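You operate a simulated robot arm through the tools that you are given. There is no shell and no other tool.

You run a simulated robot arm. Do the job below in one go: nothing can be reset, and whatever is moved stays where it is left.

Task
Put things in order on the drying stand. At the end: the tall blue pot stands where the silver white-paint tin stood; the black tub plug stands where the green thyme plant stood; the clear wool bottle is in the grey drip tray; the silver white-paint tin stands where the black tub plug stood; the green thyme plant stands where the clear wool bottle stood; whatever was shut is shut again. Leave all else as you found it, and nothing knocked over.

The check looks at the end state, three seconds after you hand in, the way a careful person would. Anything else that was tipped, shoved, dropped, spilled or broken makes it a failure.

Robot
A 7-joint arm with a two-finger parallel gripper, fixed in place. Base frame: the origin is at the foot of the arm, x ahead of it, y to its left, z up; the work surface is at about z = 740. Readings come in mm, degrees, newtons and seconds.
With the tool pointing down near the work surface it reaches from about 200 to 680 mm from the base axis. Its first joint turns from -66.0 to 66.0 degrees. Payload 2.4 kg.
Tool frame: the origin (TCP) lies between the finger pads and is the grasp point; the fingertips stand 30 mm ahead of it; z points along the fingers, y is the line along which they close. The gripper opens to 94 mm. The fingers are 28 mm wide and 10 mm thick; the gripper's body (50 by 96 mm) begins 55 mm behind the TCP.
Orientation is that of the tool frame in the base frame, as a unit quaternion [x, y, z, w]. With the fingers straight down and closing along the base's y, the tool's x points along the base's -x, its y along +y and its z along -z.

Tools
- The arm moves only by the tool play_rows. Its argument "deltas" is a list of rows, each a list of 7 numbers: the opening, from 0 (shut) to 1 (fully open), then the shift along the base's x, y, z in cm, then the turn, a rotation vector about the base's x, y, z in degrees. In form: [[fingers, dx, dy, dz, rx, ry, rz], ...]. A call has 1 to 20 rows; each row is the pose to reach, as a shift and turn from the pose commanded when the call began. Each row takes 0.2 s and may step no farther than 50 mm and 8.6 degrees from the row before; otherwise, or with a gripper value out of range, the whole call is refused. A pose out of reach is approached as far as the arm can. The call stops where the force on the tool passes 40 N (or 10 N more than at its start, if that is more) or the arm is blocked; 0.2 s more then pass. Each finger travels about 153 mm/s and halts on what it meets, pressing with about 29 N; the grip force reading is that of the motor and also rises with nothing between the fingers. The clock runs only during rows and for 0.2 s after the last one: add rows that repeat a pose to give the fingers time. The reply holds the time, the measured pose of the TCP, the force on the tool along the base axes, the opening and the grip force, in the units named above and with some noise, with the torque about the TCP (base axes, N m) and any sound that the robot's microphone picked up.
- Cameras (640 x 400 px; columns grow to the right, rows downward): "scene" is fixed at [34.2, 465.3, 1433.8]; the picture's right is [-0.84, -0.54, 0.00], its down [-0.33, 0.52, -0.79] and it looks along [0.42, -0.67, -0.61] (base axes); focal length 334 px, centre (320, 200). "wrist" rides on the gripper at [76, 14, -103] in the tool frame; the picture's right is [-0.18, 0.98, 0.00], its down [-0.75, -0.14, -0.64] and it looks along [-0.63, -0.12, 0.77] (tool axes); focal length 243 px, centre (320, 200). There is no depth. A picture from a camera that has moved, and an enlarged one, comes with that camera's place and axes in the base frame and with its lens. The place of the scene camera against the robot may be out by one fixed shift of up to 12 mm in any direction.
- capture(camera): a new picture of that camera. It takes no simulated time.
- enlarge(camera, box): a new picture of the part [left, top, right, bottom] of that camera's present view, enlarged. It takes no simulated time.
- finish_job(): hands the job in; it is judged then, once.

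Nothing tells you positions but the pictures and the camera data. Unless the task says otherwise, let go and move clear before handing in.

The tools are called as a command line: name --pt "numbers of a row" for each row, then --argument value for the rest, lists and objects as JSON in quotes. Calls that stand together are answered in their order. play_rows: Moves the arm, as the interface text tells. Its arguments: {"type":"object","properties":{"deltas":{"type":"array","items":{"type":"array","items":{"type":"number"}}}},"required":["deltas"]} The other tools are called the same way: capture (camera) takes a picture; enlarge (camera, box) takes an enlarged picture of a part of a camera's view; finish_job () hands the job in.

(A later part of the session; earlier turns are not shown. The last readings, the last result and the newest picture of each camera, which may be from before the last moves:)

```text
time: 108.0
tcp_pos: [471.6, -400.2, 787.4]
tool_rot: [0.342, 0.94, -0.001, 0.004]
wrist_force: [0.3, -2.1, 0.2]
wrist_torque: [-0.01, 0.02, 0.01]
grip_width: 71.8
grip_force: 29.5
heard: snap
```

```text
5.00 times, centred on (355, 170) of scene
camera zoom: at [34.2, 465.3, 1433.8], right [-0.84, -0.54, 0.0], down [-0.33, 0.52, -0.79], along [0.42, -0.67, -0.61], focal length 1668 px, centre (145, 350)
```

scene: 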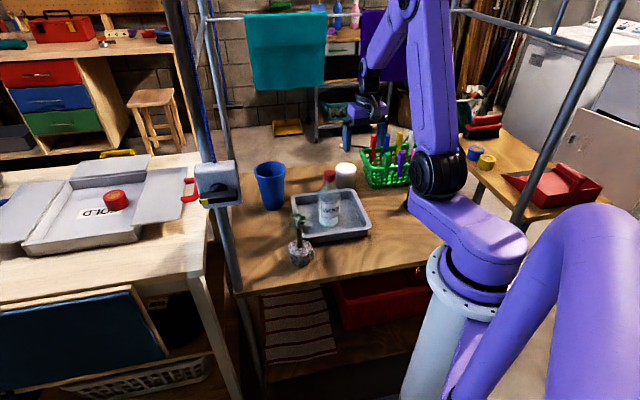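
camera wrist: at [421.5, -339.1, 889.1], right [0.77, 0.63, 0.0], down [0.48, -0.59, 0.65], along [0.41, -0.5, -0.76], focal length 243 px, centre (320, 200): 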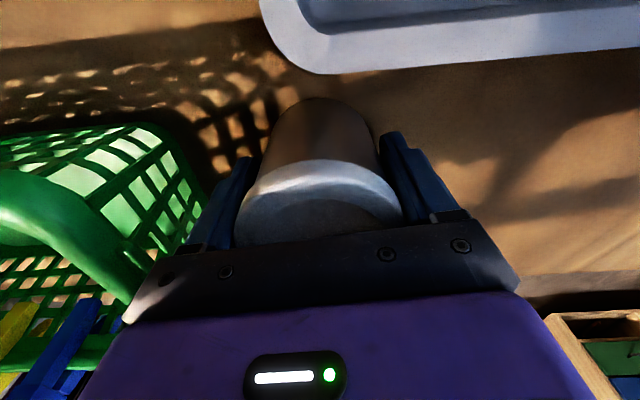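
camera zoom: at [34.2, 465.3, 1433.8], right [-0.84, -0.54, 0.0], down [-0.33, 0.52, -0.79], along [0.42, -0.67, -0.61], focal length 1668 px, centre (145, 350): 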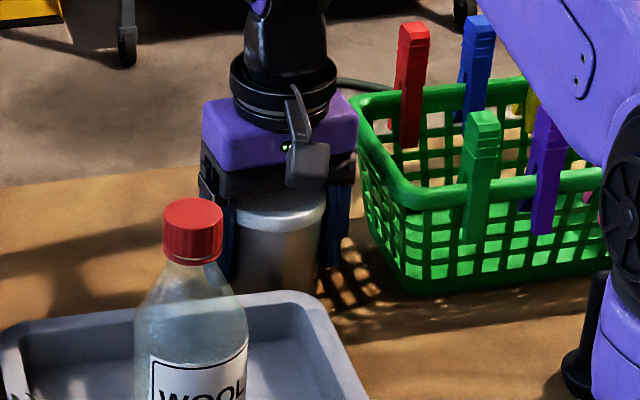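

play_rows --pt "0.5 0 0 0.15 0 0 0" --pt "0.5 0 0 0.3 0 0 0" --pt "0.5 0 0 0.3 0 0 0"

enlarge --camera "wrist" --box '[200, 80, 440, 250]'

enlarge --camera "scene" --box '[310, 130, 400, 210]'

```text
time: 108.8
tcp_pos: [472.2, -400.7, 790.7]
tool_rot: [0.344, 0.939, -0.001, 0.004]
wrist_force: [-0.6, 0.0, -0.7]
wrist_torque: [0.0, -0.01, 0.0]
grip_width: 71.6
grip_force: 29.2
```

```text
2.35 times, centred on (320, 165) of wrist
camera zoom: at [421.6, -338.9, 892.0], right [0.77, 0.63, 0.0], down [0.48, -0.59, 0.65], along [0.41, -0.5, -0.76], focal length 571 px, centre (320, 282)
```

zoom: 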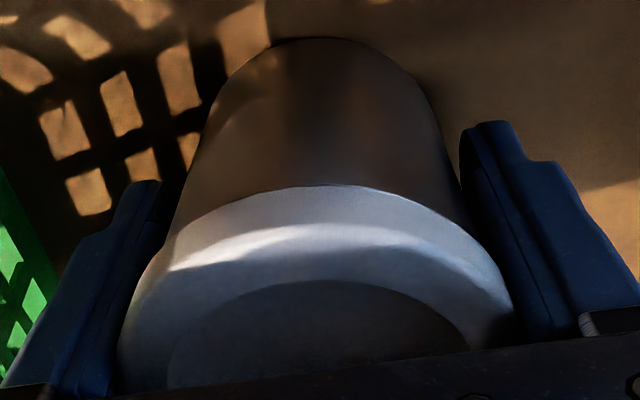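

```text
5.00 times, centred on (355, 170) of scene
camera zoom: at [34.2, 465.3, 1433.8], right [-0.84, -0.54, 0.0], down [-0.33, 0.52, -0.79], along [0.42, -0.67, -0.61], focal length 1668 px, centre (145, 350)
```

zoom: 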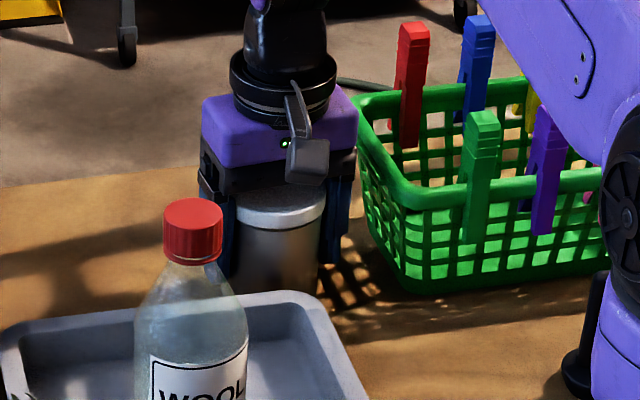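

The lid has unclipped and lifts off alone. I'll set it back, regrip it just by its rim with the fingertips, park it on the table, move the open tin by its body, then refit the lid.

play_rows --pt "0.5 0 0 -0.15 0 0 0" --pt "0.5 0 0 -0.28 0 0 0" --pt "0.5 0 0 -0.28 0 0 0" --pt "0.78 0 0 -0.28 0 0 0" --pt "0.82 0 0 -0.28 0 0 0" --pt "0.9 0 0 -0.28 0 0 0" --pt "0.94 0 0 -0.28 0 0 0" --pt "0.94 0 0 1.5 0 0 0" --pt "0.94 0 0 3 0 0 0" --pt "0.94 0 0 4.5 0 0 0" --pt "0.94 0 0 4.5 0 0 0"

capture --camera "wrist"

enlarge --camera "scene" --box '[310, 130, 400, 210]'

```text
time: 111.2
tcp_pos: [472.9, -400.4, 833.7]
tool_rot: [0.343, 0.939, -0.001, 0.005]
wrist_force: [-0.3, 0.8, 0.6]
wrist_torque: [0.03, -0.03, -0.01]
grip_width: 88.3
grip_force: 0.0
```

```text
taken
camera wrist: at [421.7, -338.8, 936.5], right [0.77, 0.63, 0.0], down [0.48, -0.59, 0.65], along [0.41, -0.5, -0.76], focal length 243 px, centre (320, 200)
```

wrist: 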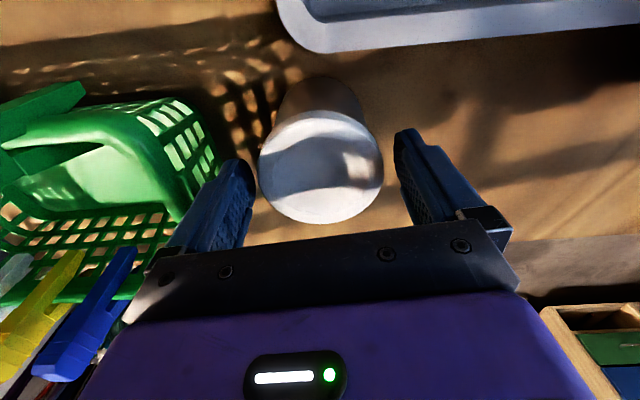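

```text
5.00 times, centred on (355, 170) of scene
camera zoom: at [34.2, 465.3, 1433.8], right [-0.84, -0.54, 0.0], down [-0.33, 0.52, -0.79], along [0.42, -0.67, -0.61], focal length 1668 px, centre (145, 350)
```

zoom: 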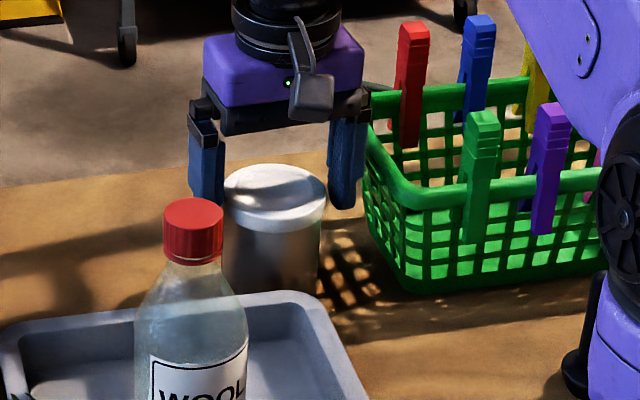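

play_rows --pt "0.86 0 0 0 0 0 0" --pt "0.82 0 0 0 0 0 0" --pt "0.8 0 0 0 0 0 0" --pt "0.78 0 0 0 0 0 0" --pt "0.76 0 0 0 0 0 0" --pt "0.74 0 0 0 0 0 0" --pt "0.6 0 0 0 0 0 0" --pt "0.6 0 0 0 0 0 0" --pt "0.6 0 0 0.5 0 0 0" --pt "0.6 0 0 1 0 0 0" --pt "0.6 0 0 2 0 0 0" --pt "0.6 0 0 3 0 0 0" --pt "0.6 0 0 3 0 0 0"

capture --camera "wrist"

enlarge --camera "scene" --box '[310, 130, 400, 210]'

```text
time: 114.0
tcp_pos: [472.3, -399.8, 865.5]
tool_rot: [0.343, 0.939, 0.0, 0.005]
wrist_force: [0.1, -0.8, -1.8]
wrist_torque: [0.01, 0.01, 0.02]
grip_width: 70.6
grip_force: 29.3
```

```text
taken
camera wrist: at [421.9, -339.2, 967.3], right [0.77, 0.63, 0.0], down [0.48, -0.59, 0.65], along [0.41, -0.5, -0.76], focal length 243 px, centre (320, 200)
```

wrist: 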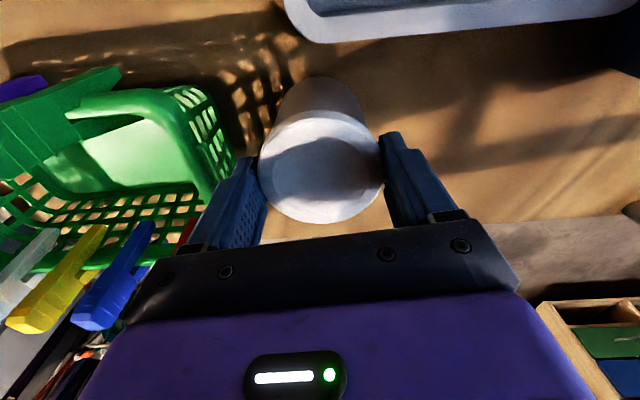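

```text
5.00 times, centred on (355, 170) of scene
camera zoom: at [34.2, 465.3, 1433.8], right [-0.84, -0.54, 0.0], down [-0.33, 0.52, -0.79], along [0.42, -0.67, -0.61], focal length 1668 px, centre (145, 350)
```

zoom: 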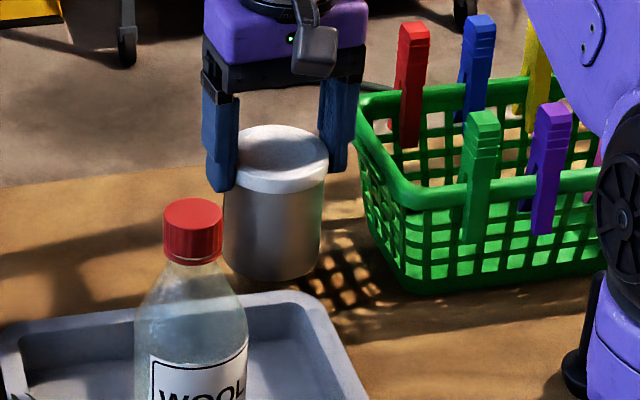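

The whole tin came up with the lid this time, so the lid is holding it. I'll carry it low, slowly and smoothly to the plug's old spot.

play_rows --pt "0.6 0 0 0.5 0 0 0" --pt "0.6 0 0 1.5 0 0 0" --pt "0.6 0 0 2.7 0 0 0" --pt "0.6 0 0 3.8 0 0 0" --pt "0.6 0 0 4.3 0 0 0" --pt "0.6 0 0 4.5 0 0 0" --pt "0.6 0 0 4.5 0 0 0"

enlarge --camera "scene" --box '[310, 110, 400, 210]'

```text
time: 115.6
tcp_pos: [472.2, -400.7, 910.2]
tool_rot: [0.344, 0.939, 0.0, 0.005]
wrist_force: [0.5, -0.5, -2.1]
wrist_torque: [0.01, -0.01, -0.04]
grip_width: 70.8
grip_force: 29.0
```

```text
4.00 times, centred on (355, 160) of scene
camera zoom: at [34.2, 465.3, 1433.8], right [-0.84, -0.54, 0.0], down [-0.33, 0.52, -0.79], along [0.42, -0.67, -0.61], focal length 1335 px, centre (180, 360)
```

zoom: 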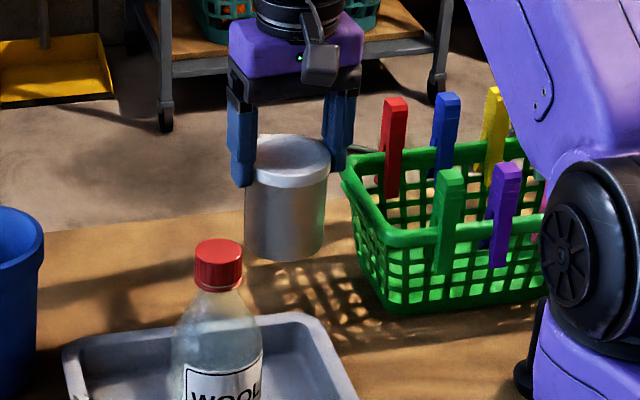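

play_rows --pt "0.6 -0.5 0.3 0 0 0 0" --pt "0.6 -1.5 0.8 0 0 0 0" --pt "0.6 -3 1.6 0 0 0 0" --pt "0.6 -4.8 2.6 0 0 0 0" --pt "0.6 -6.6 3.5 0 0 0 -1" --pt "0.6 -8.4 4.5 0 0 0 -2" --pt "0.6 -10.2 5.4 0 0 0 -3" --pt "0.6 -12 6.4 0 0 0 -4" --pt "0.6 -13.8 7.4 0 0 0 -5" --pt "0.6 -15.6 8.3 0 0 0 -6" --pt "0.6 -17.4 9.3 0 0 0 -7" --pt "0.6 -19.2 10.2 0 0 0 -8" --pt "0.6 -21 11.2 0 0 0 -9" --pt "0.6 -22.5 12 0 0 0 -10" --pt "0.6 -23.6 12.6 0 0 0 -10" --pt "0.6 -24.05 12.8 0 0 0 -10" --pt "0.6 -24.05 12.8 0 0 0 -10"

capture --camera "wrist"

enlarge --camera "scene" --box '[320, 110, 460, 260]'

```text
time: 119.2
tcp_pos: [232.3, -272.8, 910.7]
tool_rot: [0.424, 0.906, -0.001, 0.004]
wrist_force: [0.0, -0.1, -1.9]
wrist_torque: [-0.02, 0.01, -0.02]
grip_width: 70.8
grip_force: 28.8
```

```text
taken
camera wrist: at [192.4, -203.7, 1012.4], right [0.87, 0.49, 0.0], down [0.37, -0.66, 0.65], along [0.32, -0.56, -0.76], focal length 243 px, centre (320, 200)
```

wrist: 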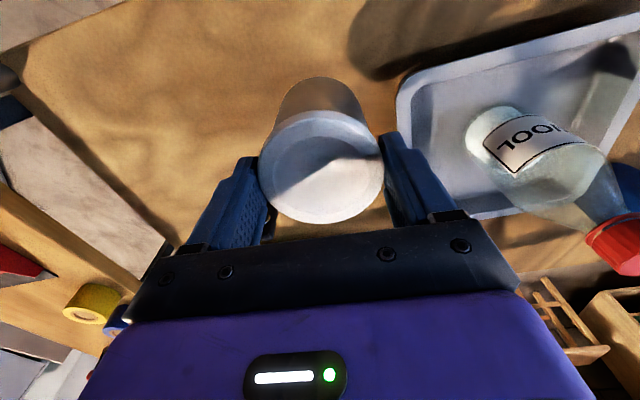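

```text
2.67 times, centred on (390, 185) of scene
camera zoom: at [34.2, 465.3, 1433.8], right [-0.84, -0.54, 0.0], down [-0.33, 0.52, -0.79], along [0.42, -0.67, -0.61], focal length 890 px, centre (133, 240)
```

zoom: 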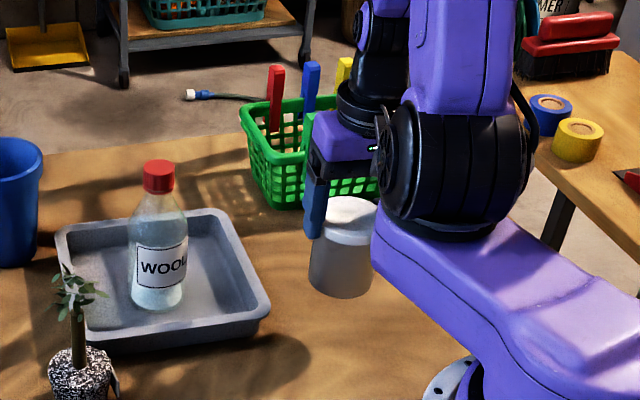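

Over the plug's old spot. Lowering.

play_rows --pt "0.6 0 0 -1 0 0 0" --pt "0.6 0 0 -2.5 0 0 0" --pt "0.6 0 0 -4 0 0 0" --pt "0.6 0 0 -5.5 0 0 0" --pt "0.6 0 0 -6.5 0 0 0" --pt "0.6 0 0 -7 0 0 0" --pt "0.6 0 0 -7.2 0 0 0" --pt "0.6 0 0 -7.2 0 0 0"

play_rows --pt "0.6 0 0 -0.1 0 0 0" --pt "0.6 0 0 -0.1 0 0 0"

```text
time: 121.0
tcp_pos: [231.9, -273.9, 837.5]
tool_rot: [0.424, 0.906, -0.001, 0.004]
wrist_force: [0.0, 0.3, -1.2]
wrist_torque: [0.03, 0.01, -0.02]
grip_width: 70.6
grip_force: 28.9
```

```text
time: 121.6
tcp_pos: [232.1, -272.4, 836.5]
tool_rot: [0.423, 0.906, -0.001, 0.004]
wrist_force: [0.3, 0.4, -1.8]
wrist_torque: [0.01, 0.0, 0.01]
grip_width: 70.5
grip_force: 29.1
```

play_rows --pt "0.6 0 0 -0.1 0 0 0" --pt "0.6 0 0 -0.1 0 0 0"

play_rows --pt "0.6 0 0 -0.1 0 0 0" --pt "0.6 0 0 -0.1 0 0 0"

```text
time: 122.2
tcp_pos: [231.3, -272.3, 836.3]
tool_rot: [0.424, 0.906, -0.002, 0.004]
wrist_force: [0.1, 1.0, -1.8]
wrist_torque: [0.01, 0.0, -0.01]
grip_width: 70.6
grip_force: 28.7
```

```text
time: 122.8
tcp_pos: [231.3, -273.4, 834.6]
tool_rot: [0.424, 0.906, -0.001, 0.004]
wrist_force: [-0.5, 0.0, -2.5]
wrist_torque: [0.0, 0.0, 0.03]
grip_width: 70.6
grip_force: 29.2
```

play_rows --pt "0.6 0 0 -0.1 0 0 0" --pt "0.6 0 0 -0.1 0 0 0"

play_rows --pt "0.6 0 0 -0.1 0 0 0" --pt "0.6 0 0 -0.1 0 0 0"

```text
time: 123.4
tcp_pos: [231.4, -273.1, 834.5]
tool_rot: [0.424, 0.906, -0.001, 0.004]
wrist_force: [-0.3, 2.2, 14.2]
wrist_torque: [-0.01, 0.11, -0.09]
grip_width: 70.3
grip_force: 28.5
```

```text
time: 124.0
tcp_pos: [231.6, -273.7, 834.1]
tool_rot: [0.423, 0.906, -0.002, 0.005]
wrist_force: [1.4, 1.2, 19.3]
wrist_torque: [-0.04, -0.04, -0.13]
grip_width: 70.3
grip_force: 29.2
```

The tin is down. Releasing and backing straight up, then inspecting the lid.

play_rows --pt "0.6 0 0 0.1 0 0 0" --pt "0.75 0 0 0.1 0 0 0" --pt "0.77 0 0 0.1 0 0 0" --pt "0.8 0 0 0.1 0 0 0" --pt "0.88 0 0 0.1 0 0 0" --pt "0.96 0 0 0.1 0 0 0" --pt "0.96 0 0 1.5 0 0 0" --pt "0.96 0 0 4 0 0 0" --pt "0.96 0 0 8 0 0 0" --pt "0.96 0 0 12 0 0 0" --pt "0.96 0 0 12 0 0 0"

capture --camera "wrist"

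enlarge --camera "scene" --box '[350, 160, 450, 250]'

```text
time: 126.4
tcp_pos: [231.3, -273.5, 953.2]
tool_rot: [0.423, 0.906, -0.001, 0.005]
wrist_force: [-0.2, -0.6, -0.3]
wrist_torque: [0.0, 0.01, 0.0]
grip_width: 90.2
grip_force: 0.0
heard: snap
```

```text
taken
camera wrist: at [192.1, -203.3, 1054.8], right [0.87, 0.49, 0.0], down [0.37, -0.67, 0.65], along [0.32, -0.56, -0.76], focal length 243 px, centre (320, 200)
```

wrist: 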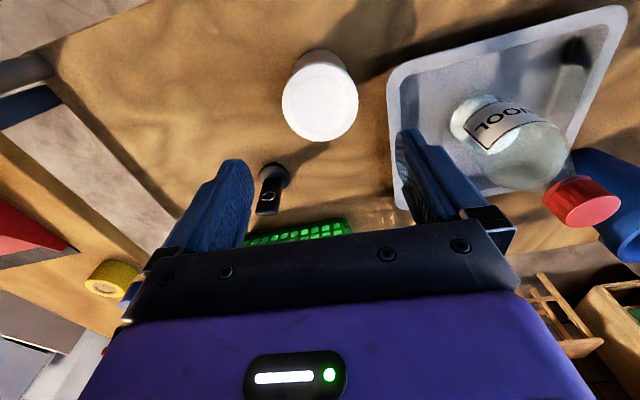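

```text
4.44 times, centred on (400, 205) of scene
camera zoom: at [34.2, 465.3, 1433.8], right [-0.84, -0.54, 0.0], down [-0.33, 0.52, -0.79], along [0.42, -0.67, -0.61], focal length 1483 px, centre (-36, 178)
```

zoom: 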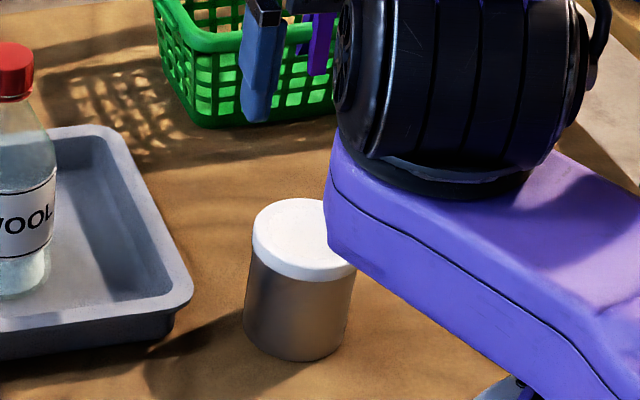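

enlarge --camera "scene" --box '[378, 198, 424, 246]'

enlarge --camera "wrist" --box '[260, 30, 380, 160]'

```text
8.33 times, centred on (401, 222) of scene
camera zoom: at [34.2, 465.3, 1433.8], right [-0.84, -0.54, 0.0], down [-0.33, 0.52, -0.79], along [0.42, -0.67, -0.61], focal length 2780 px, centre (-355, 17)
```

zoom: 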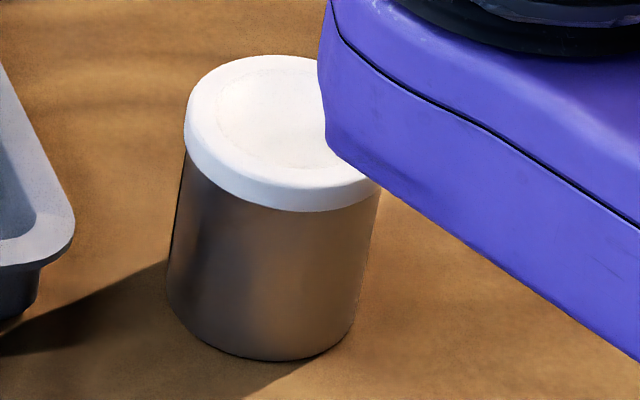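

```text
3.08 times, centred on (320, 95) of wrist
camera zoom: at [192.1, -203.3, 1054.8], right [0.87, 0.49, 0.0], down [0.37, -0.67, 0.65], along [0.32, -0.56, -0.76], focal length 746 px, centre (320, 523)
```

zoom: 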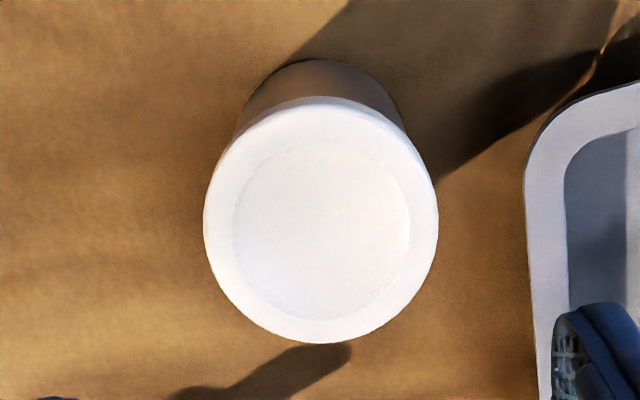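

The lid looks level and seated. To make sure it is truly shut, I'll press its centre with closed fingertips.

play_rows --pt "0.5 0 0 -2 0 0 0" --pt "0 0 0 -5 0 0 0" --pt "0 0 0 -8 0 0 0" --pt "0 0 0 -9.3 0 0 0" --pt "0 0 0 -9.7 0 0 0" --pt "0 0 0 -9.7 0 0 0"

capture --camera "wrist"

enlarge --camera "scene" --box '[350, 160, 450, 250]'

```text
time: 127.8
tcp_pos: [232.3, -271.9, 854.6]
tool_rot: [0.423, 0.906, -0.002, 0.004]
wrist_force: [0.2, -0.6, -0.9]
wrist_torque: [-0.01, 0.02, -0.02]
grip_width: 0.1
grip_force: 29.0
```

```text
taken
camera wrist: at [192.7, -203.7, 957.7], right [0.87, 0.49, 0.0], down [0.37, -0.66, 0.65], along [0.32, -0.56, -0.76], focal length 243 px, centre (320, 200)
```

wrist: 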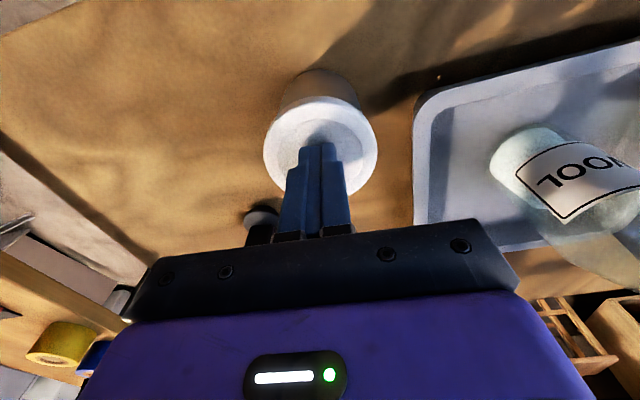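

```text
4.44 times, centred on (400, 205) of scene
camera zoom: at [34.2, 465.3, 1433.8], right [-0.84, -0.54, 0.0], down [-0.33, 0.52, -0.79], along [0.42, -0.67, -0.61], focal length 1483 px, centre (-36, 178)
```

zoom: 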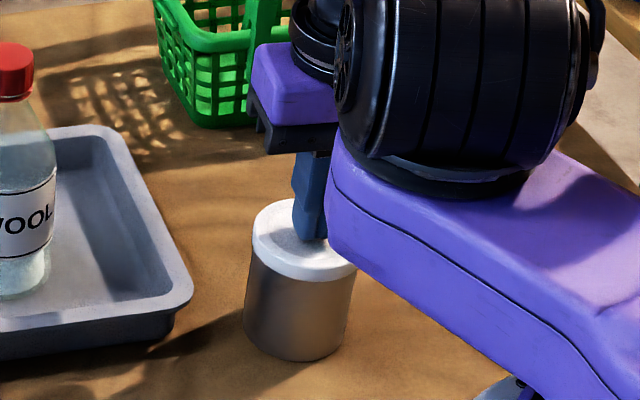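

play_rows --pt "0 0 0 -0.1 0 0 0" --pt "0 0 0 -0.2 0 0 0" --pt "0 0 0 -0.3 0 0 0" --pt "0 0 0 -0.4 0 0 0"

```text
time: 128.6
tcp_pos: [231.9, -273.1, 854.3]
tool_rot: [0.423, 0.906, -0.001, 0.005]
wrist_force: [-2.4, 1.6, 18.3]
wrist_torque: [0.17, 0.2, 0.0]
grip_width: 0.0
grip_force: 28.7
stopped in row 4: the force on the tool passed its limit at 45 N (the readings are from after the stop); the commanded pose is now the measured one
```

Pressed with over 40 N, no further snap, so the lid is shut. Retreating up and checking.

play_rows --pt "0 0 0 1 0 0 0" --pt "0 0 0 4 0 0 0" --pt "0.2 0 0 8 0 0 0" --pt "0.5 0 0 12 0 0 0" --pt "0.5 0 0 12 0 0 0"

enlarge --camera "scene" --box '[378, 198, 424, 246]'

capture --camera "wrist"

```text
time: 129.8
tcp_pos: [232.1, -271.9, 974.0]
tool_rot: [0.423, 0.906, -0.002, 0.005]
wrist_force: [0.4, -0.5, 0.5]
wrist_torque: [0.0, 0.03, 0.0]
grip_width: 47.2
grip_force: 0.0
```

```text
8.33 times, centred on (401, 222) of scene
camera zoom: at [34.2, 465.3, 1433.8], right [-0.84, -0.54, 0.0], down [-0.33, 0.52, -0.79], along [0.42, -0.67, -0.61], focal length 2780 px, centre (-355, 17)
```

zoom: 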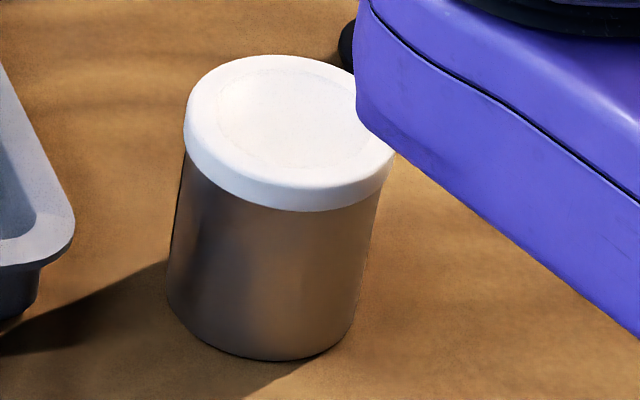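

```text
taken
camera wrist: at [191.9, -202.7, 1075.4], right [0.87, 0.49, 0.0], down [0.37, -0.66, 0.65], along [0.32, -0.57, -0.76], focal length 243 px, centre (320, 200)
```

wrist: 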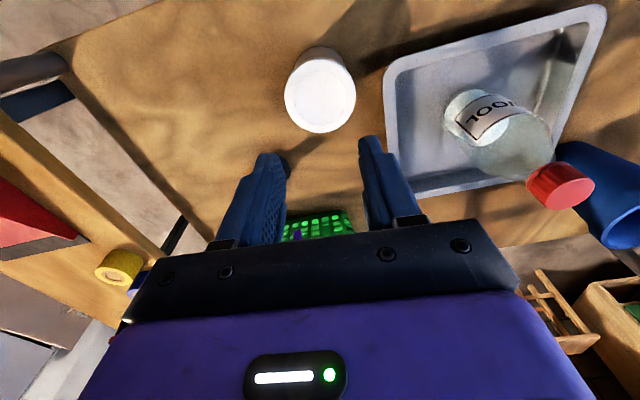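

Tin is done. Now the blue pot: moving to look at it from above (it holds some soil, so it must stay upright).

play_rows --pt "0.5 0.5 0.3 3 0 0 2" --pt "0.45 2.5 1.2 6 0 0 5" --pt "0.45 5.5 2.5 8 0 0 9" --pt "0.45 9 4.1 8.6 0 0 13" --pt "0.45 12.5 5.7 8.6 0 0 17" --pt "0.45 16 7.3 8.6 0 0 21" --pt "0.45 19.5 8.9 8.6 0 0 25" --pt "0.45 23 10.5 8.6 0 0 29" --pt "0.45 26.8 12.2 8.6 0 0 33" --pt "0.45 26.8 12.2 8.6 0 0 33"

capture --camera "wrist"

capture --camera "scene"

```text
time: 132.0
tcp_pos: [499.7, -149.6, 1061.4]
tool_rot: [0.148, 0.989, 0.0, 0.005]
wrist_force: [-0.3, 1.0, 0.4]
wrist_torque: [0.0, -0.01, -0.06]
grip_width: 42.4
grip_force: 0.1
```

```text
taken
camera wrist: at [429.9, -112.1, 1162.8], right [0.46, 0.89, 0.0], down [0.67, -0.35, 0.65], along [0.58, -0.3, -0.76], focal length 243 px, centre (320, 200)
```

wrist: 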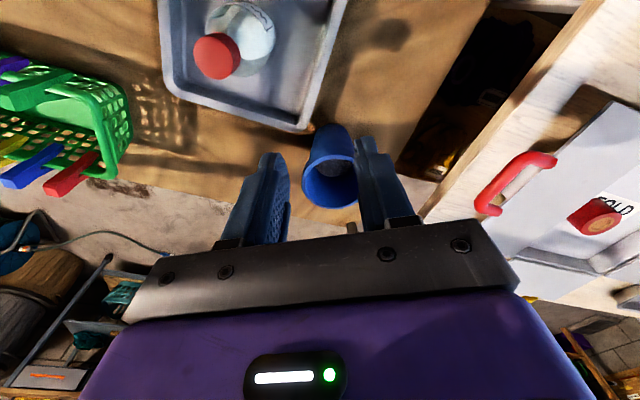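

```text
taken
```

scene: 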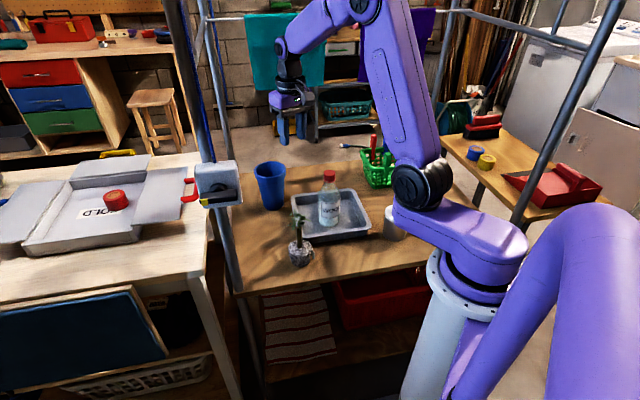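

enlarge --camera "wrist" --box '[270, 100, 400, 230]'

enlarge --camera "scene" --box '[230, 140, 320, 230]'

```text
3.08 times, centred on (335, 165) of wrist
camera zoom: at [429.9, -112.1, 1162.8], right [0.46, 0.89, 0.0], down [0.67, -0.35, 0.65], along [0.58, -0.3, -0.76], focal length 746 px, centre (274, 308)
```

zoom: 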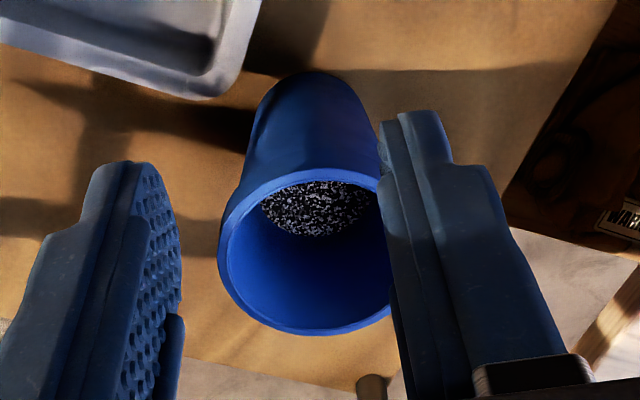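

```text
4.44 times, centred on (275, 185) of scene
camera zoom: at [34.2, 465.3, 1433.8], right [-0.84, -0.54, 0.0], down [-0.33, 0.52, -0.79], along [0.42, -0.67, -0.61], focal length 1483 px, centre (520, 267)
```

zoom: 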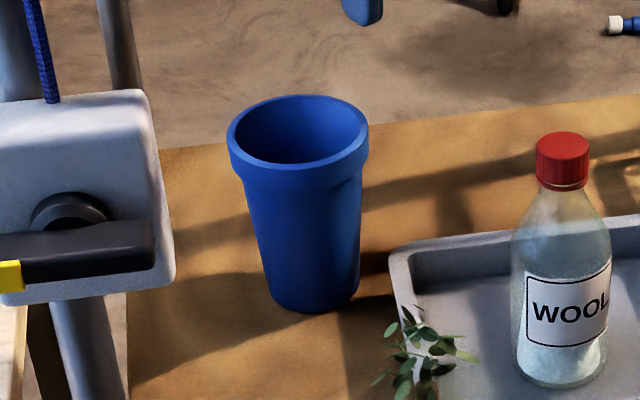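

The pot's rim (Ø~97 outside, ~86 inside) is too wide to grip from outside, so I'll insert the fingers and spread them against the inner wall. Hovering over the pot first.

play_rows --pt "0.45 3 -1 -1 0 0 0" --pt "0.45 6.5 -2 -3 0 0 0" --pt "0.45 9.5 -3 -6 0 0 0" --pt "0.45 12 -3.8 -9 0 0 0" --pt "0.45 12.4 -4 -12 0 0 0" --pt "0.45 12.4 -4 -12 0 0 0"

capture --camera "wrist"

enlarge --camera "scene" --box '[220, 80, 340, 230]'

```text
time: 133.4
tcp_pos: [623.2, -192.9, 940.0]
tool_rot: [0.148, 0.989, 0.0, 0.006]
wrist_force: [0.7, 0.2, -0.1]
wrist_torque: [-0.01, 0.01, -0.04]
grip_width: 42.3
grip_force: 0.1
```

```text
taken
camera wrist: at [552.7, -153.8, 1042.2], right [0.46, 0.89, 0.0], down [0.67, -0.35, 0.65], along [0.58, -0.3, -0.76], focal length 243 px, centre (320, 200)
```

wrist: 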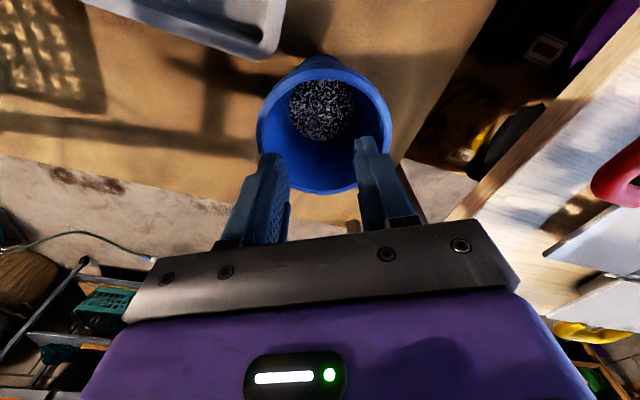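

```text
2.67 times, centred on (280, 155) of scene
camera zoom: at [34.2, 465.3, 1433.8], right [-0.84, -0.54, 0.0], down [-0.33, 0.52, -0.79], along [0.42, -0.67, -0.61], focal length 890 px, centre (427, 320)
```

zoom: 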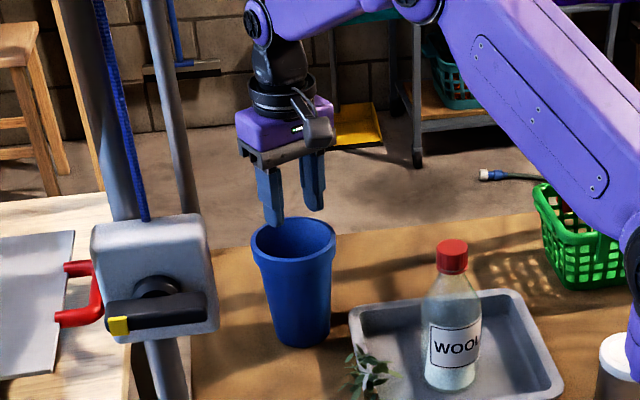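

The pot's centre is within 3 mm of the tool; soil lies deep. Narrowing the fingers and inserting them.

play_rows --pt "0.35 0 0.3 0 0 0 0" --pt "0.35 0 0.3 -2 0 0 0" --pt "0.35 0 0.3 -4 0 0 0" --pt "0.35 0 0.3 -4 0 0 0"

capture --camera "wrist"

enlarge --camera "scene" --box '[230, 120, 320, 230]'

```text
time: 134.4
tcp_pos: [623.7, -188.1, 899.2]
tool_rot: [0.149, 0.989, 0.0, 0.005]
wrist_force: [0.0, 0.1, 0.3]
wrist_torque: [0.04, 0.03, 0.01]
grip_width: 32.8
grip_force: 0.1
```

```text
taken
camera wrist: at [553.8, -150.9, 1002.2], right [0.46, 0.89, 0.0], down [0.67, -0.35, 0.65], along [0.58, -0.3, -0.76], focal length 243 px, centre (320, 200)
```

wrist: 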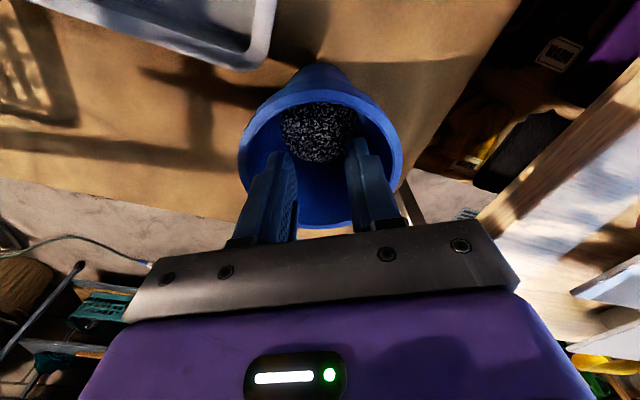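

```text
3.64 times, centred on (275, 175) of scene
camera zoom: at [34.2, 465.3, 1433.8], right [-0.84, -0.54, 0.0], down [-0.33, 0.52, -0.79], along [0.42, -0.67, -0.61], focal length 1213 px, centre (484, 291)
```

zoom: 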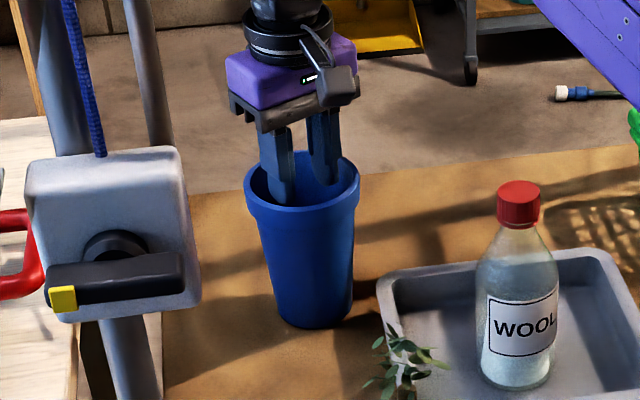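

play_rows --pt "0.35 0 0 -1.5 0 0 0" --pt "0.35 0 0 -3 0 0 0" --pt "0.35 0 0 -4.3 0 0 0" --pt "0.35 0 0 -4.3 0 0 0"

capture --camera "wrist"

enlarge --camera "scene" --box '[230, 120, 320, 230]'

```text
time: 135.4
tcp_pos: [624.4, -188.7, 856.9]
tool_rot: [0.149, 0.989, 0.0, 0.006]
wrist_force: [-0.6, -0.3, -0.1]
wrist_torque: [0.0, 0.01, 0.02]
grip_width: 32.6
grip_force: 0.1
```

```text
taken
camera wrist: at [553.3, -151.0, 958.8], right [0.46, 0.89, 0.0], down [0.67, -0.35, 0.65], along [0.58, -0.3, -0.76], focal length 243 px, centre (320, 200)
```

wrist: 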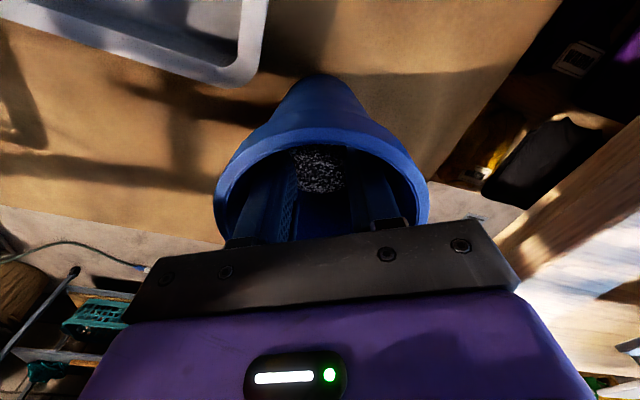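

```text
3.64 times, centred on (275, 175) of scene
camera zoom: at [34.2, 465.3, 1433.8], right [-0.84, -0.54, 0.0], down [-0.33, 0.52, -0.79], along [0.42, -0.67, -0.61], focal length 1213 px, centre (484, 291)
```

zoom: 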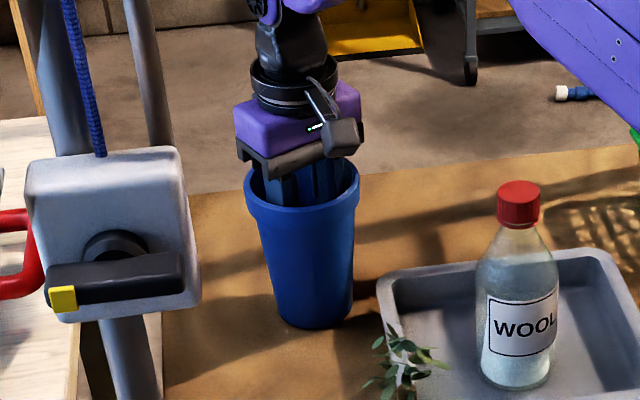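

Now spreading the fingers gently against the inner wall.

play_rows --pt "0.42 0 0 0 0 0 0" --pt "0.46 0 0 0 0 0 0" --pt "0.5 0 0 0 0 0 0" --pt "0.53 0 0 0 0 0 0" --pt "0.56 0 0 0 0 0 0" --pt "0.59 0 0 0 0 0 0" --pt "0.62 0 0 0 0 0 0" --pt "0.65 0 0 0 0 0 0" --pt "0.7 0 0 0 0 0 0" --pt "0.85 0 0 0 0 0 0" --pt "0.85 0 0 0 0 0 0"

capture --camera "wrist"

```text
time: 137.8
tcp_pos: [623.2, -188.6, 858.1]
tool_rot: [0.149, 0.989, 0.0, 0.005]
wrist_force: [0.7, -0.3, 1.9]
wrist_torque: [0.03, 0.0, -0.04]
grip_width: 45.8
grip_force: 0.0
```

```text
taken
camera wrist: at [553.3, -150.8, 959.0], right [0.46, 0.89, 0.0], down [0.67, -0.35, 0.65], along [0.58, -0.3, -0.76], focal length 243 px, centre (320, 200)
```

wrist: 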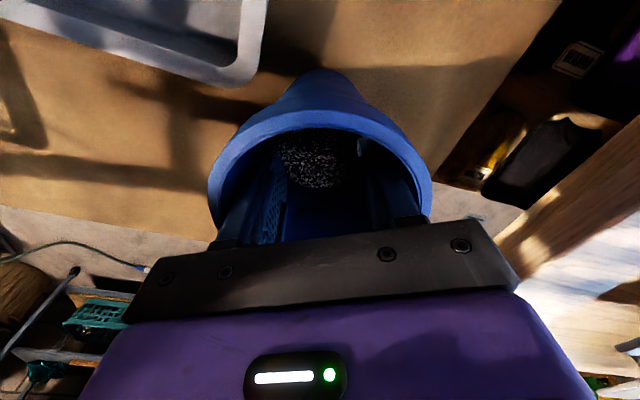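

enlarge --camera "scene" --box '[230, 120, 320, 230]'

enlarge --camera "wrist" --box '[190, 60, 450, 250]'

```text
3.64 times, centred on (275, 175) of scene
camera zoom: at [34.2, 465.4, 1433.8], right [-0.84, -0.54, 0.0], down [-0.33, 0.52, -0.79], along [0.42, -0.67, -0.61], focal length 1213 px, centre (484, 291)
```

zoom: 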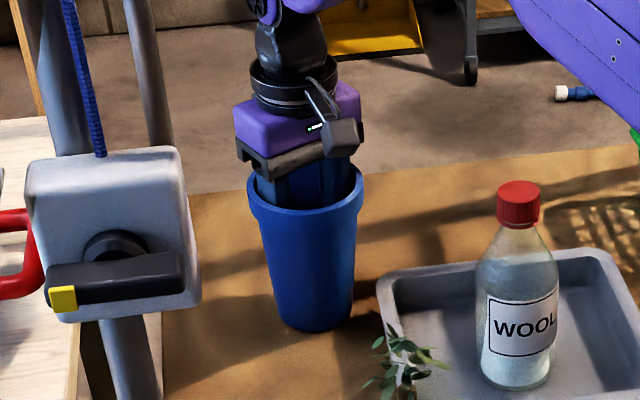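

```text
2.11 times, centred on (320, 155) of wrist
camera zoom: at [553.3, -150.8, 959.0], right [0.46, 0.89, 0.0], down [0.67, -0.35, 0.65], along [0.58, -0.3, -0.76], focal length 511 px, centre (320, 295)
```

zoom: 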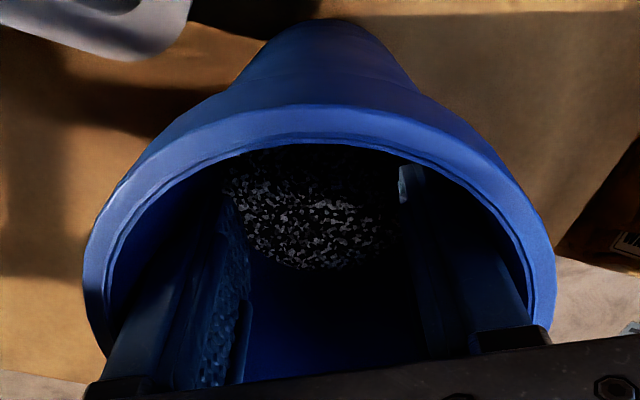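

The fingers stopped against the wall at 46 mm. A small test lift.

play_rows --pt "0.85 0 0 0.2 0 0 0" --pt "0.85 0 0 0.5 0 0 0" --pt "0.85 0 0 1 0 0 0" --pt "0.85 0 0 1 0 0 0"

enlarge --camera "scene" --box '[230, 120, 320, 230]'

enlarge --camera "wrist" --box '[190, 60, 450, 250]'

```text
time: 138.8
tcp_pos: [623.2, -187.7, 866.9]
tool_rot: [0.148, 0.989, 0.0, 0.005]
wrist_force: [-0.1, -0.3, -1.1]
wrist_torque: [0.0, 0.01, 0.0]
grip_width: 47.0
grip_force: 0.0
```

```text
3.64 times, centred on (275, 175) of scene
camera zoom: at [34.2, 465.3, 1433.8], right [-0.84, -0.54, 0.0], down [-0.33, 0.52, -0.79], along [0.42, -0.67, -0.61], focal length 1213 px, centre (484, 291)
```

zoom: 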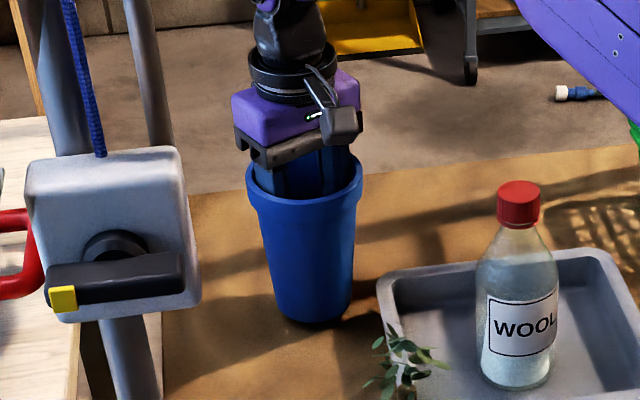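

```text
2.11 times, centred on (320, 155) of wrist
camera zoom: at [553.5, -151.1, 969.3], right [0.46, 0.89, 0.0], down [0.67, -0.35, 0.65], along [0.58, -0.3, -0.76], focal length 511 px, centre (320, 295)
```

zoom: 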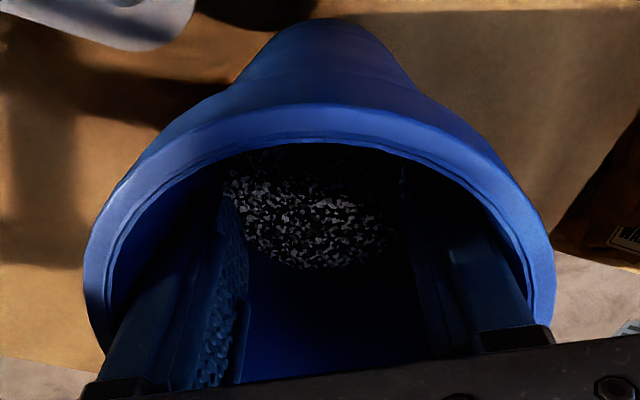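

The pot lifts level. Raising it clear of the tray rim, then carrying it around to the tin's old spot.

play_rows --pt "0.85 0 0 0.5 0 0 0" --pt "0.85 0 0 1.5 0 0 0" --pt "0.85 0 0 3 0 0 0" --pt "0.85 0 0 4.3 0 0 0" --pt "0.85 0 0 5 0 0 0" --pt "0.85 0 0 5.2 0 0 0" --pt "0.85 0 0 5.2 0 0 0"

enlarge --camera "scene" --box '[230, 100, 350, 230]'

capture --camera "wrist"

```text
time: 140.4
tcp_pos: [624.5, -188.2, 918.6]
tool_rot: [0.149, 0.989, 0.0, 0.005]
wrist_force: [-0.5, 0.0, -0.3]
wrist_torque: [-0.03, -0.02, -0.01]
grip_width: 47.1
grip_force: 0.1
```

```text
3.08 times, centred on (290, 165) of scene
camera zoom: at [34.2, 465.3, 1433.8], right [-0.84, -0.54, 0.0], down [-0.33, 0.52, -0.79], along [0.42, -0.67, -0.61], focal length 1027 px, centre (412, 308)
```

zoom: 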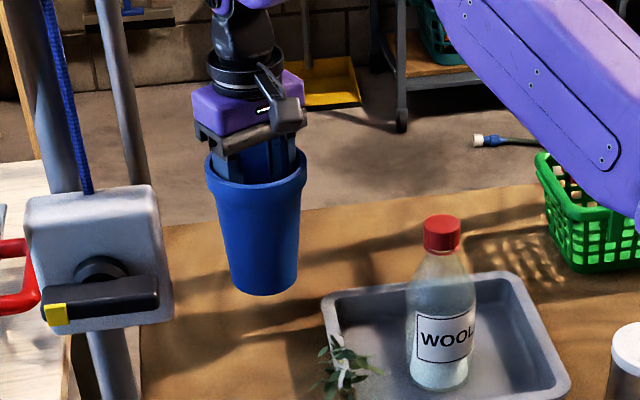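

```text
taken
camera wrist: at [553.5, -151.1, 1021.0], right [0.46, 0.89, 0.0], down [0.67, -0.35, 0.65], along [0.58, -0.3, -0.76], focal length 243 px, centre (320, 200)
```

wrist: 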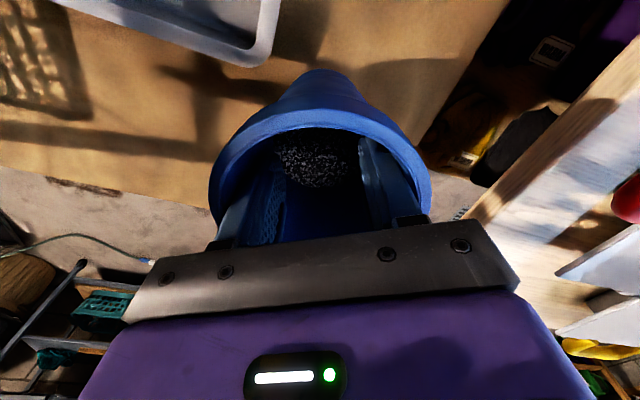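

play_rows --pt "0.85 -0.3 -0.4 0 0 0 -0.5" --pt "0.85 -0.9 -1.3 0 0 0 -2" --pt "0.85 -1.9 -2.6 0 0 0 -3.5" --pt "0.85 -3 -4.2 0 0 0 -5" --pt "0.85 -4.1 -5.8 0 0 0 -6.5" --pt "0.85 -5.2 -7.3 0 0 0 -8" --pt "0.85 -6.3 -8.9 0 0 0 -9.5" --pt "0.85 -7.4 -10.4 0 0 0 -11" --pt "0.85 -8.5 -12 0 0 0 -12.5" --pt "0.85 -9.6 -13.5 0 0 0 -14" --pt "0.85 -10.7 -15 0 0 0 -15.5" --pt "0.85 -11.8 -16.6 0 0 0 -17" --pt "0.85 -12.9 -18.1 0 0 0 -18.5" --pt "0.85 -13.9 -19.5 0 0 0 -20" --pt "0.85 -14.7 -20.6 0 0 0 -21.5" --pt "0.85 -15.1 -21.2 0 0 0 -23" --pt "0.85 -15.12 -21.2 0 0 0 -23"

capture --camera "wrist"

enlarge --camera "scene" --box '[280, 90, 440, 230]'

```text
time: 144.0
tcp_pos: [472.6, -400.6, 918.0]
tool_rot: [0.343, 0.939, -0.001, 0.006]
wrist_force: [-0.1, 0.5, -1.0]
wrist_torque: [0.0, -0.01, -0.02]
grip_width: 47.2
grip_force: 0.0
```

```text
taken
camera wrist: at [421.8, -338.4, 1020.7], right [0.77, 0.63, 0.0], down [0.48, -0.59, 0.65], along [0.41, -0.5, -0.76], focal length 243 px, centre (320, 200)
```

wrist: 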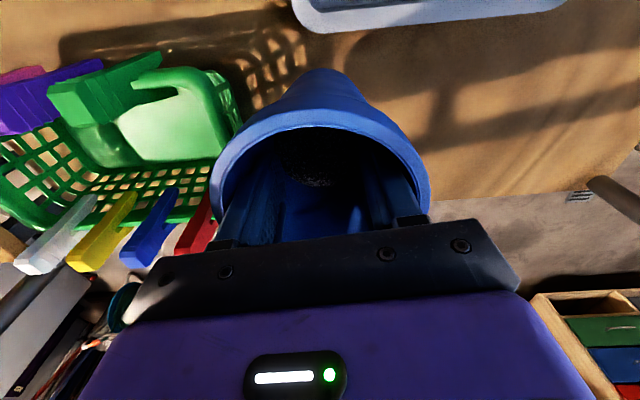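

```text
2.86 times, centred on (360, 160) of scene
camera zoom: at [34.2, 465.3, 1433.8], right [-0.84, -0.54, 0.0], down [-0.33, 0.52, -0.79], along [0.42, -0.67, -0.61], focal length 953 px, centre (206, 314)
```

zoom: 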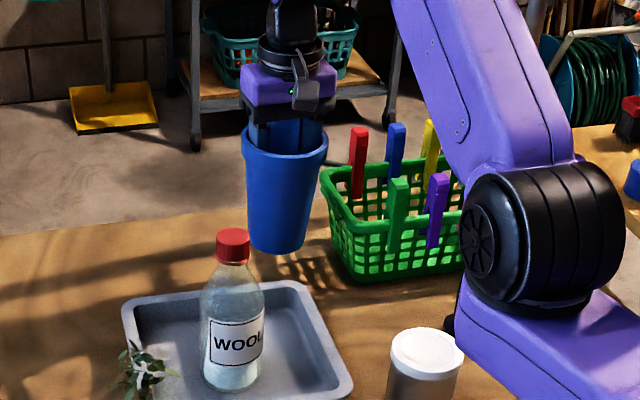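

Over the tin's old spot. Lowering gently.

play_rows --pt "0.85 0 0 -0.8 0 0 0" --pt "0.85 0 0 -2 0 0 0" --pt "0.85 0 0 -3.3 0 0 0" --pt "0.85 0 0 -4.5 0 0 0" --pt "0.85 0 0 -5.2 0 0 0" --pt "0.85 0 0 -5.5 0 0 0" --pt "0.85 0 0 -5.5 0 0 0"

play_rows --pt "0.85 0 0 -0.1 0 0 0" --pt "0.85 0 0 -0.2 0 0 0" --pt "0.85 0 0 -0.2 0 0 0"

```text
time: 145.6
tcp_pos: [473.5, -399.8, 864.2]
tool_rot: [0.342, 0.94, -0.001, 0.006]
wrist_force: [-0.1, -0.5, -1.0]
wrist_torque: [0.02, 0.04, 0.0]
grip_width: 47.3
grip_force: 0.1
```

```text
time: 146.4
tcp_pos: [472.4, -399.7, 862.0]
tool_rot: [0.343, 0.94, 0.0, 0.005]
wrist_force: [0.0, 0.9, -0.3]
wrist_torque: [0.0, 0.02, 0.0]
grip_width: 47.3
grip_force: 0.1
```

play_rows --pt "0.85 0 0 -0.1 0 0 0" --pt "0.85 0 0 -0.2 0 0 0" --pt "0.85 0 0 -0.2 0 0 0"

play_rows --pt "0.85 0 0 -0.1 0 0 0" --pt "0.85 0 0 -0.1 0 0 0"

```text
time: 147.2
tcp_pos: [473.2, -400.4, 860.2]
tool_rot: [0.342, 0.94, 0.0, 0.005]
wrist_force: [0.6, -0.5, -0.4]
wrist_torque: [-0.02, -0.01, -0.02]
grip_width: 47.6
grip_force: 0.1
```

```text
time: 147.8
tcp_pos: [473.6, -399.9, 858.7]
tool_rot: [0.343, 0.939, -0.001, 0.007]
wrist_force: [1.3, -0.4, 7.0]
wrist_torque: [-0.17, 0.14, 0.05]
grip_width: 47.4
grip_force: 0.0
```

Contact. Closing the fingers inward to release, checking, then withdrawing.

play_rows --pt "0.5 0 0 0 0 0 0" --pt "0.48 0 0 0 0 0 0" --pt "0.45 0 0 0 0 0 0" --pt "0.4 0 0 0 0 0 0" --pt "0.35 0 0 0 0 0 0" --pt "0.35 0 0 0 0 0 0"

capture --camera "wrist"

enlarge --camera "scene" --box '[280, 90, 440, 230]'

```text
time: 149.2
tcp_pos: [472.8, -401.1, 858.9]
tool_rot: [0.342, 0.94, -0.001, 0.006]
wrist_force: [-0.5, -0.2, -0.1]
wrist_torque: [0.03, 0.01, 0.0]
grip_width: 32.8
grip_force: 0.0
```

```text
taken
camera wrist: at [422.4, -338.3, 961.2], right [0.77, 0.63, 0.0], down [0.48, -0.59, 0.65], along [0.41, -0.5, -0.76], focal length 243 px, centre (320, 200)
```

wrist: 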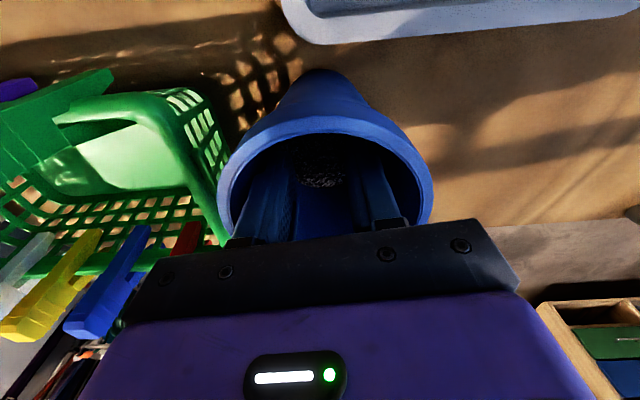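

```text
2.86 times, centred on (360, 160) of scene
camera zoom: at [34.2, 465.3, 1433.8], right [-0.84, -0.54, 0.0], down [-0.33, 0.52, -0.79], along [0.42, -0.67, -0.61], focal length 953 px, centre (206, 314)
```

zoom: 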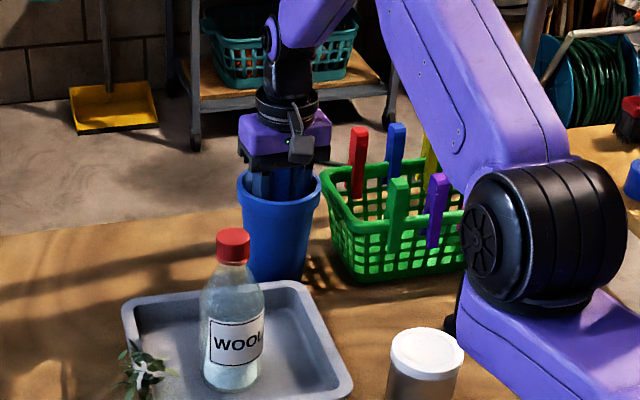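

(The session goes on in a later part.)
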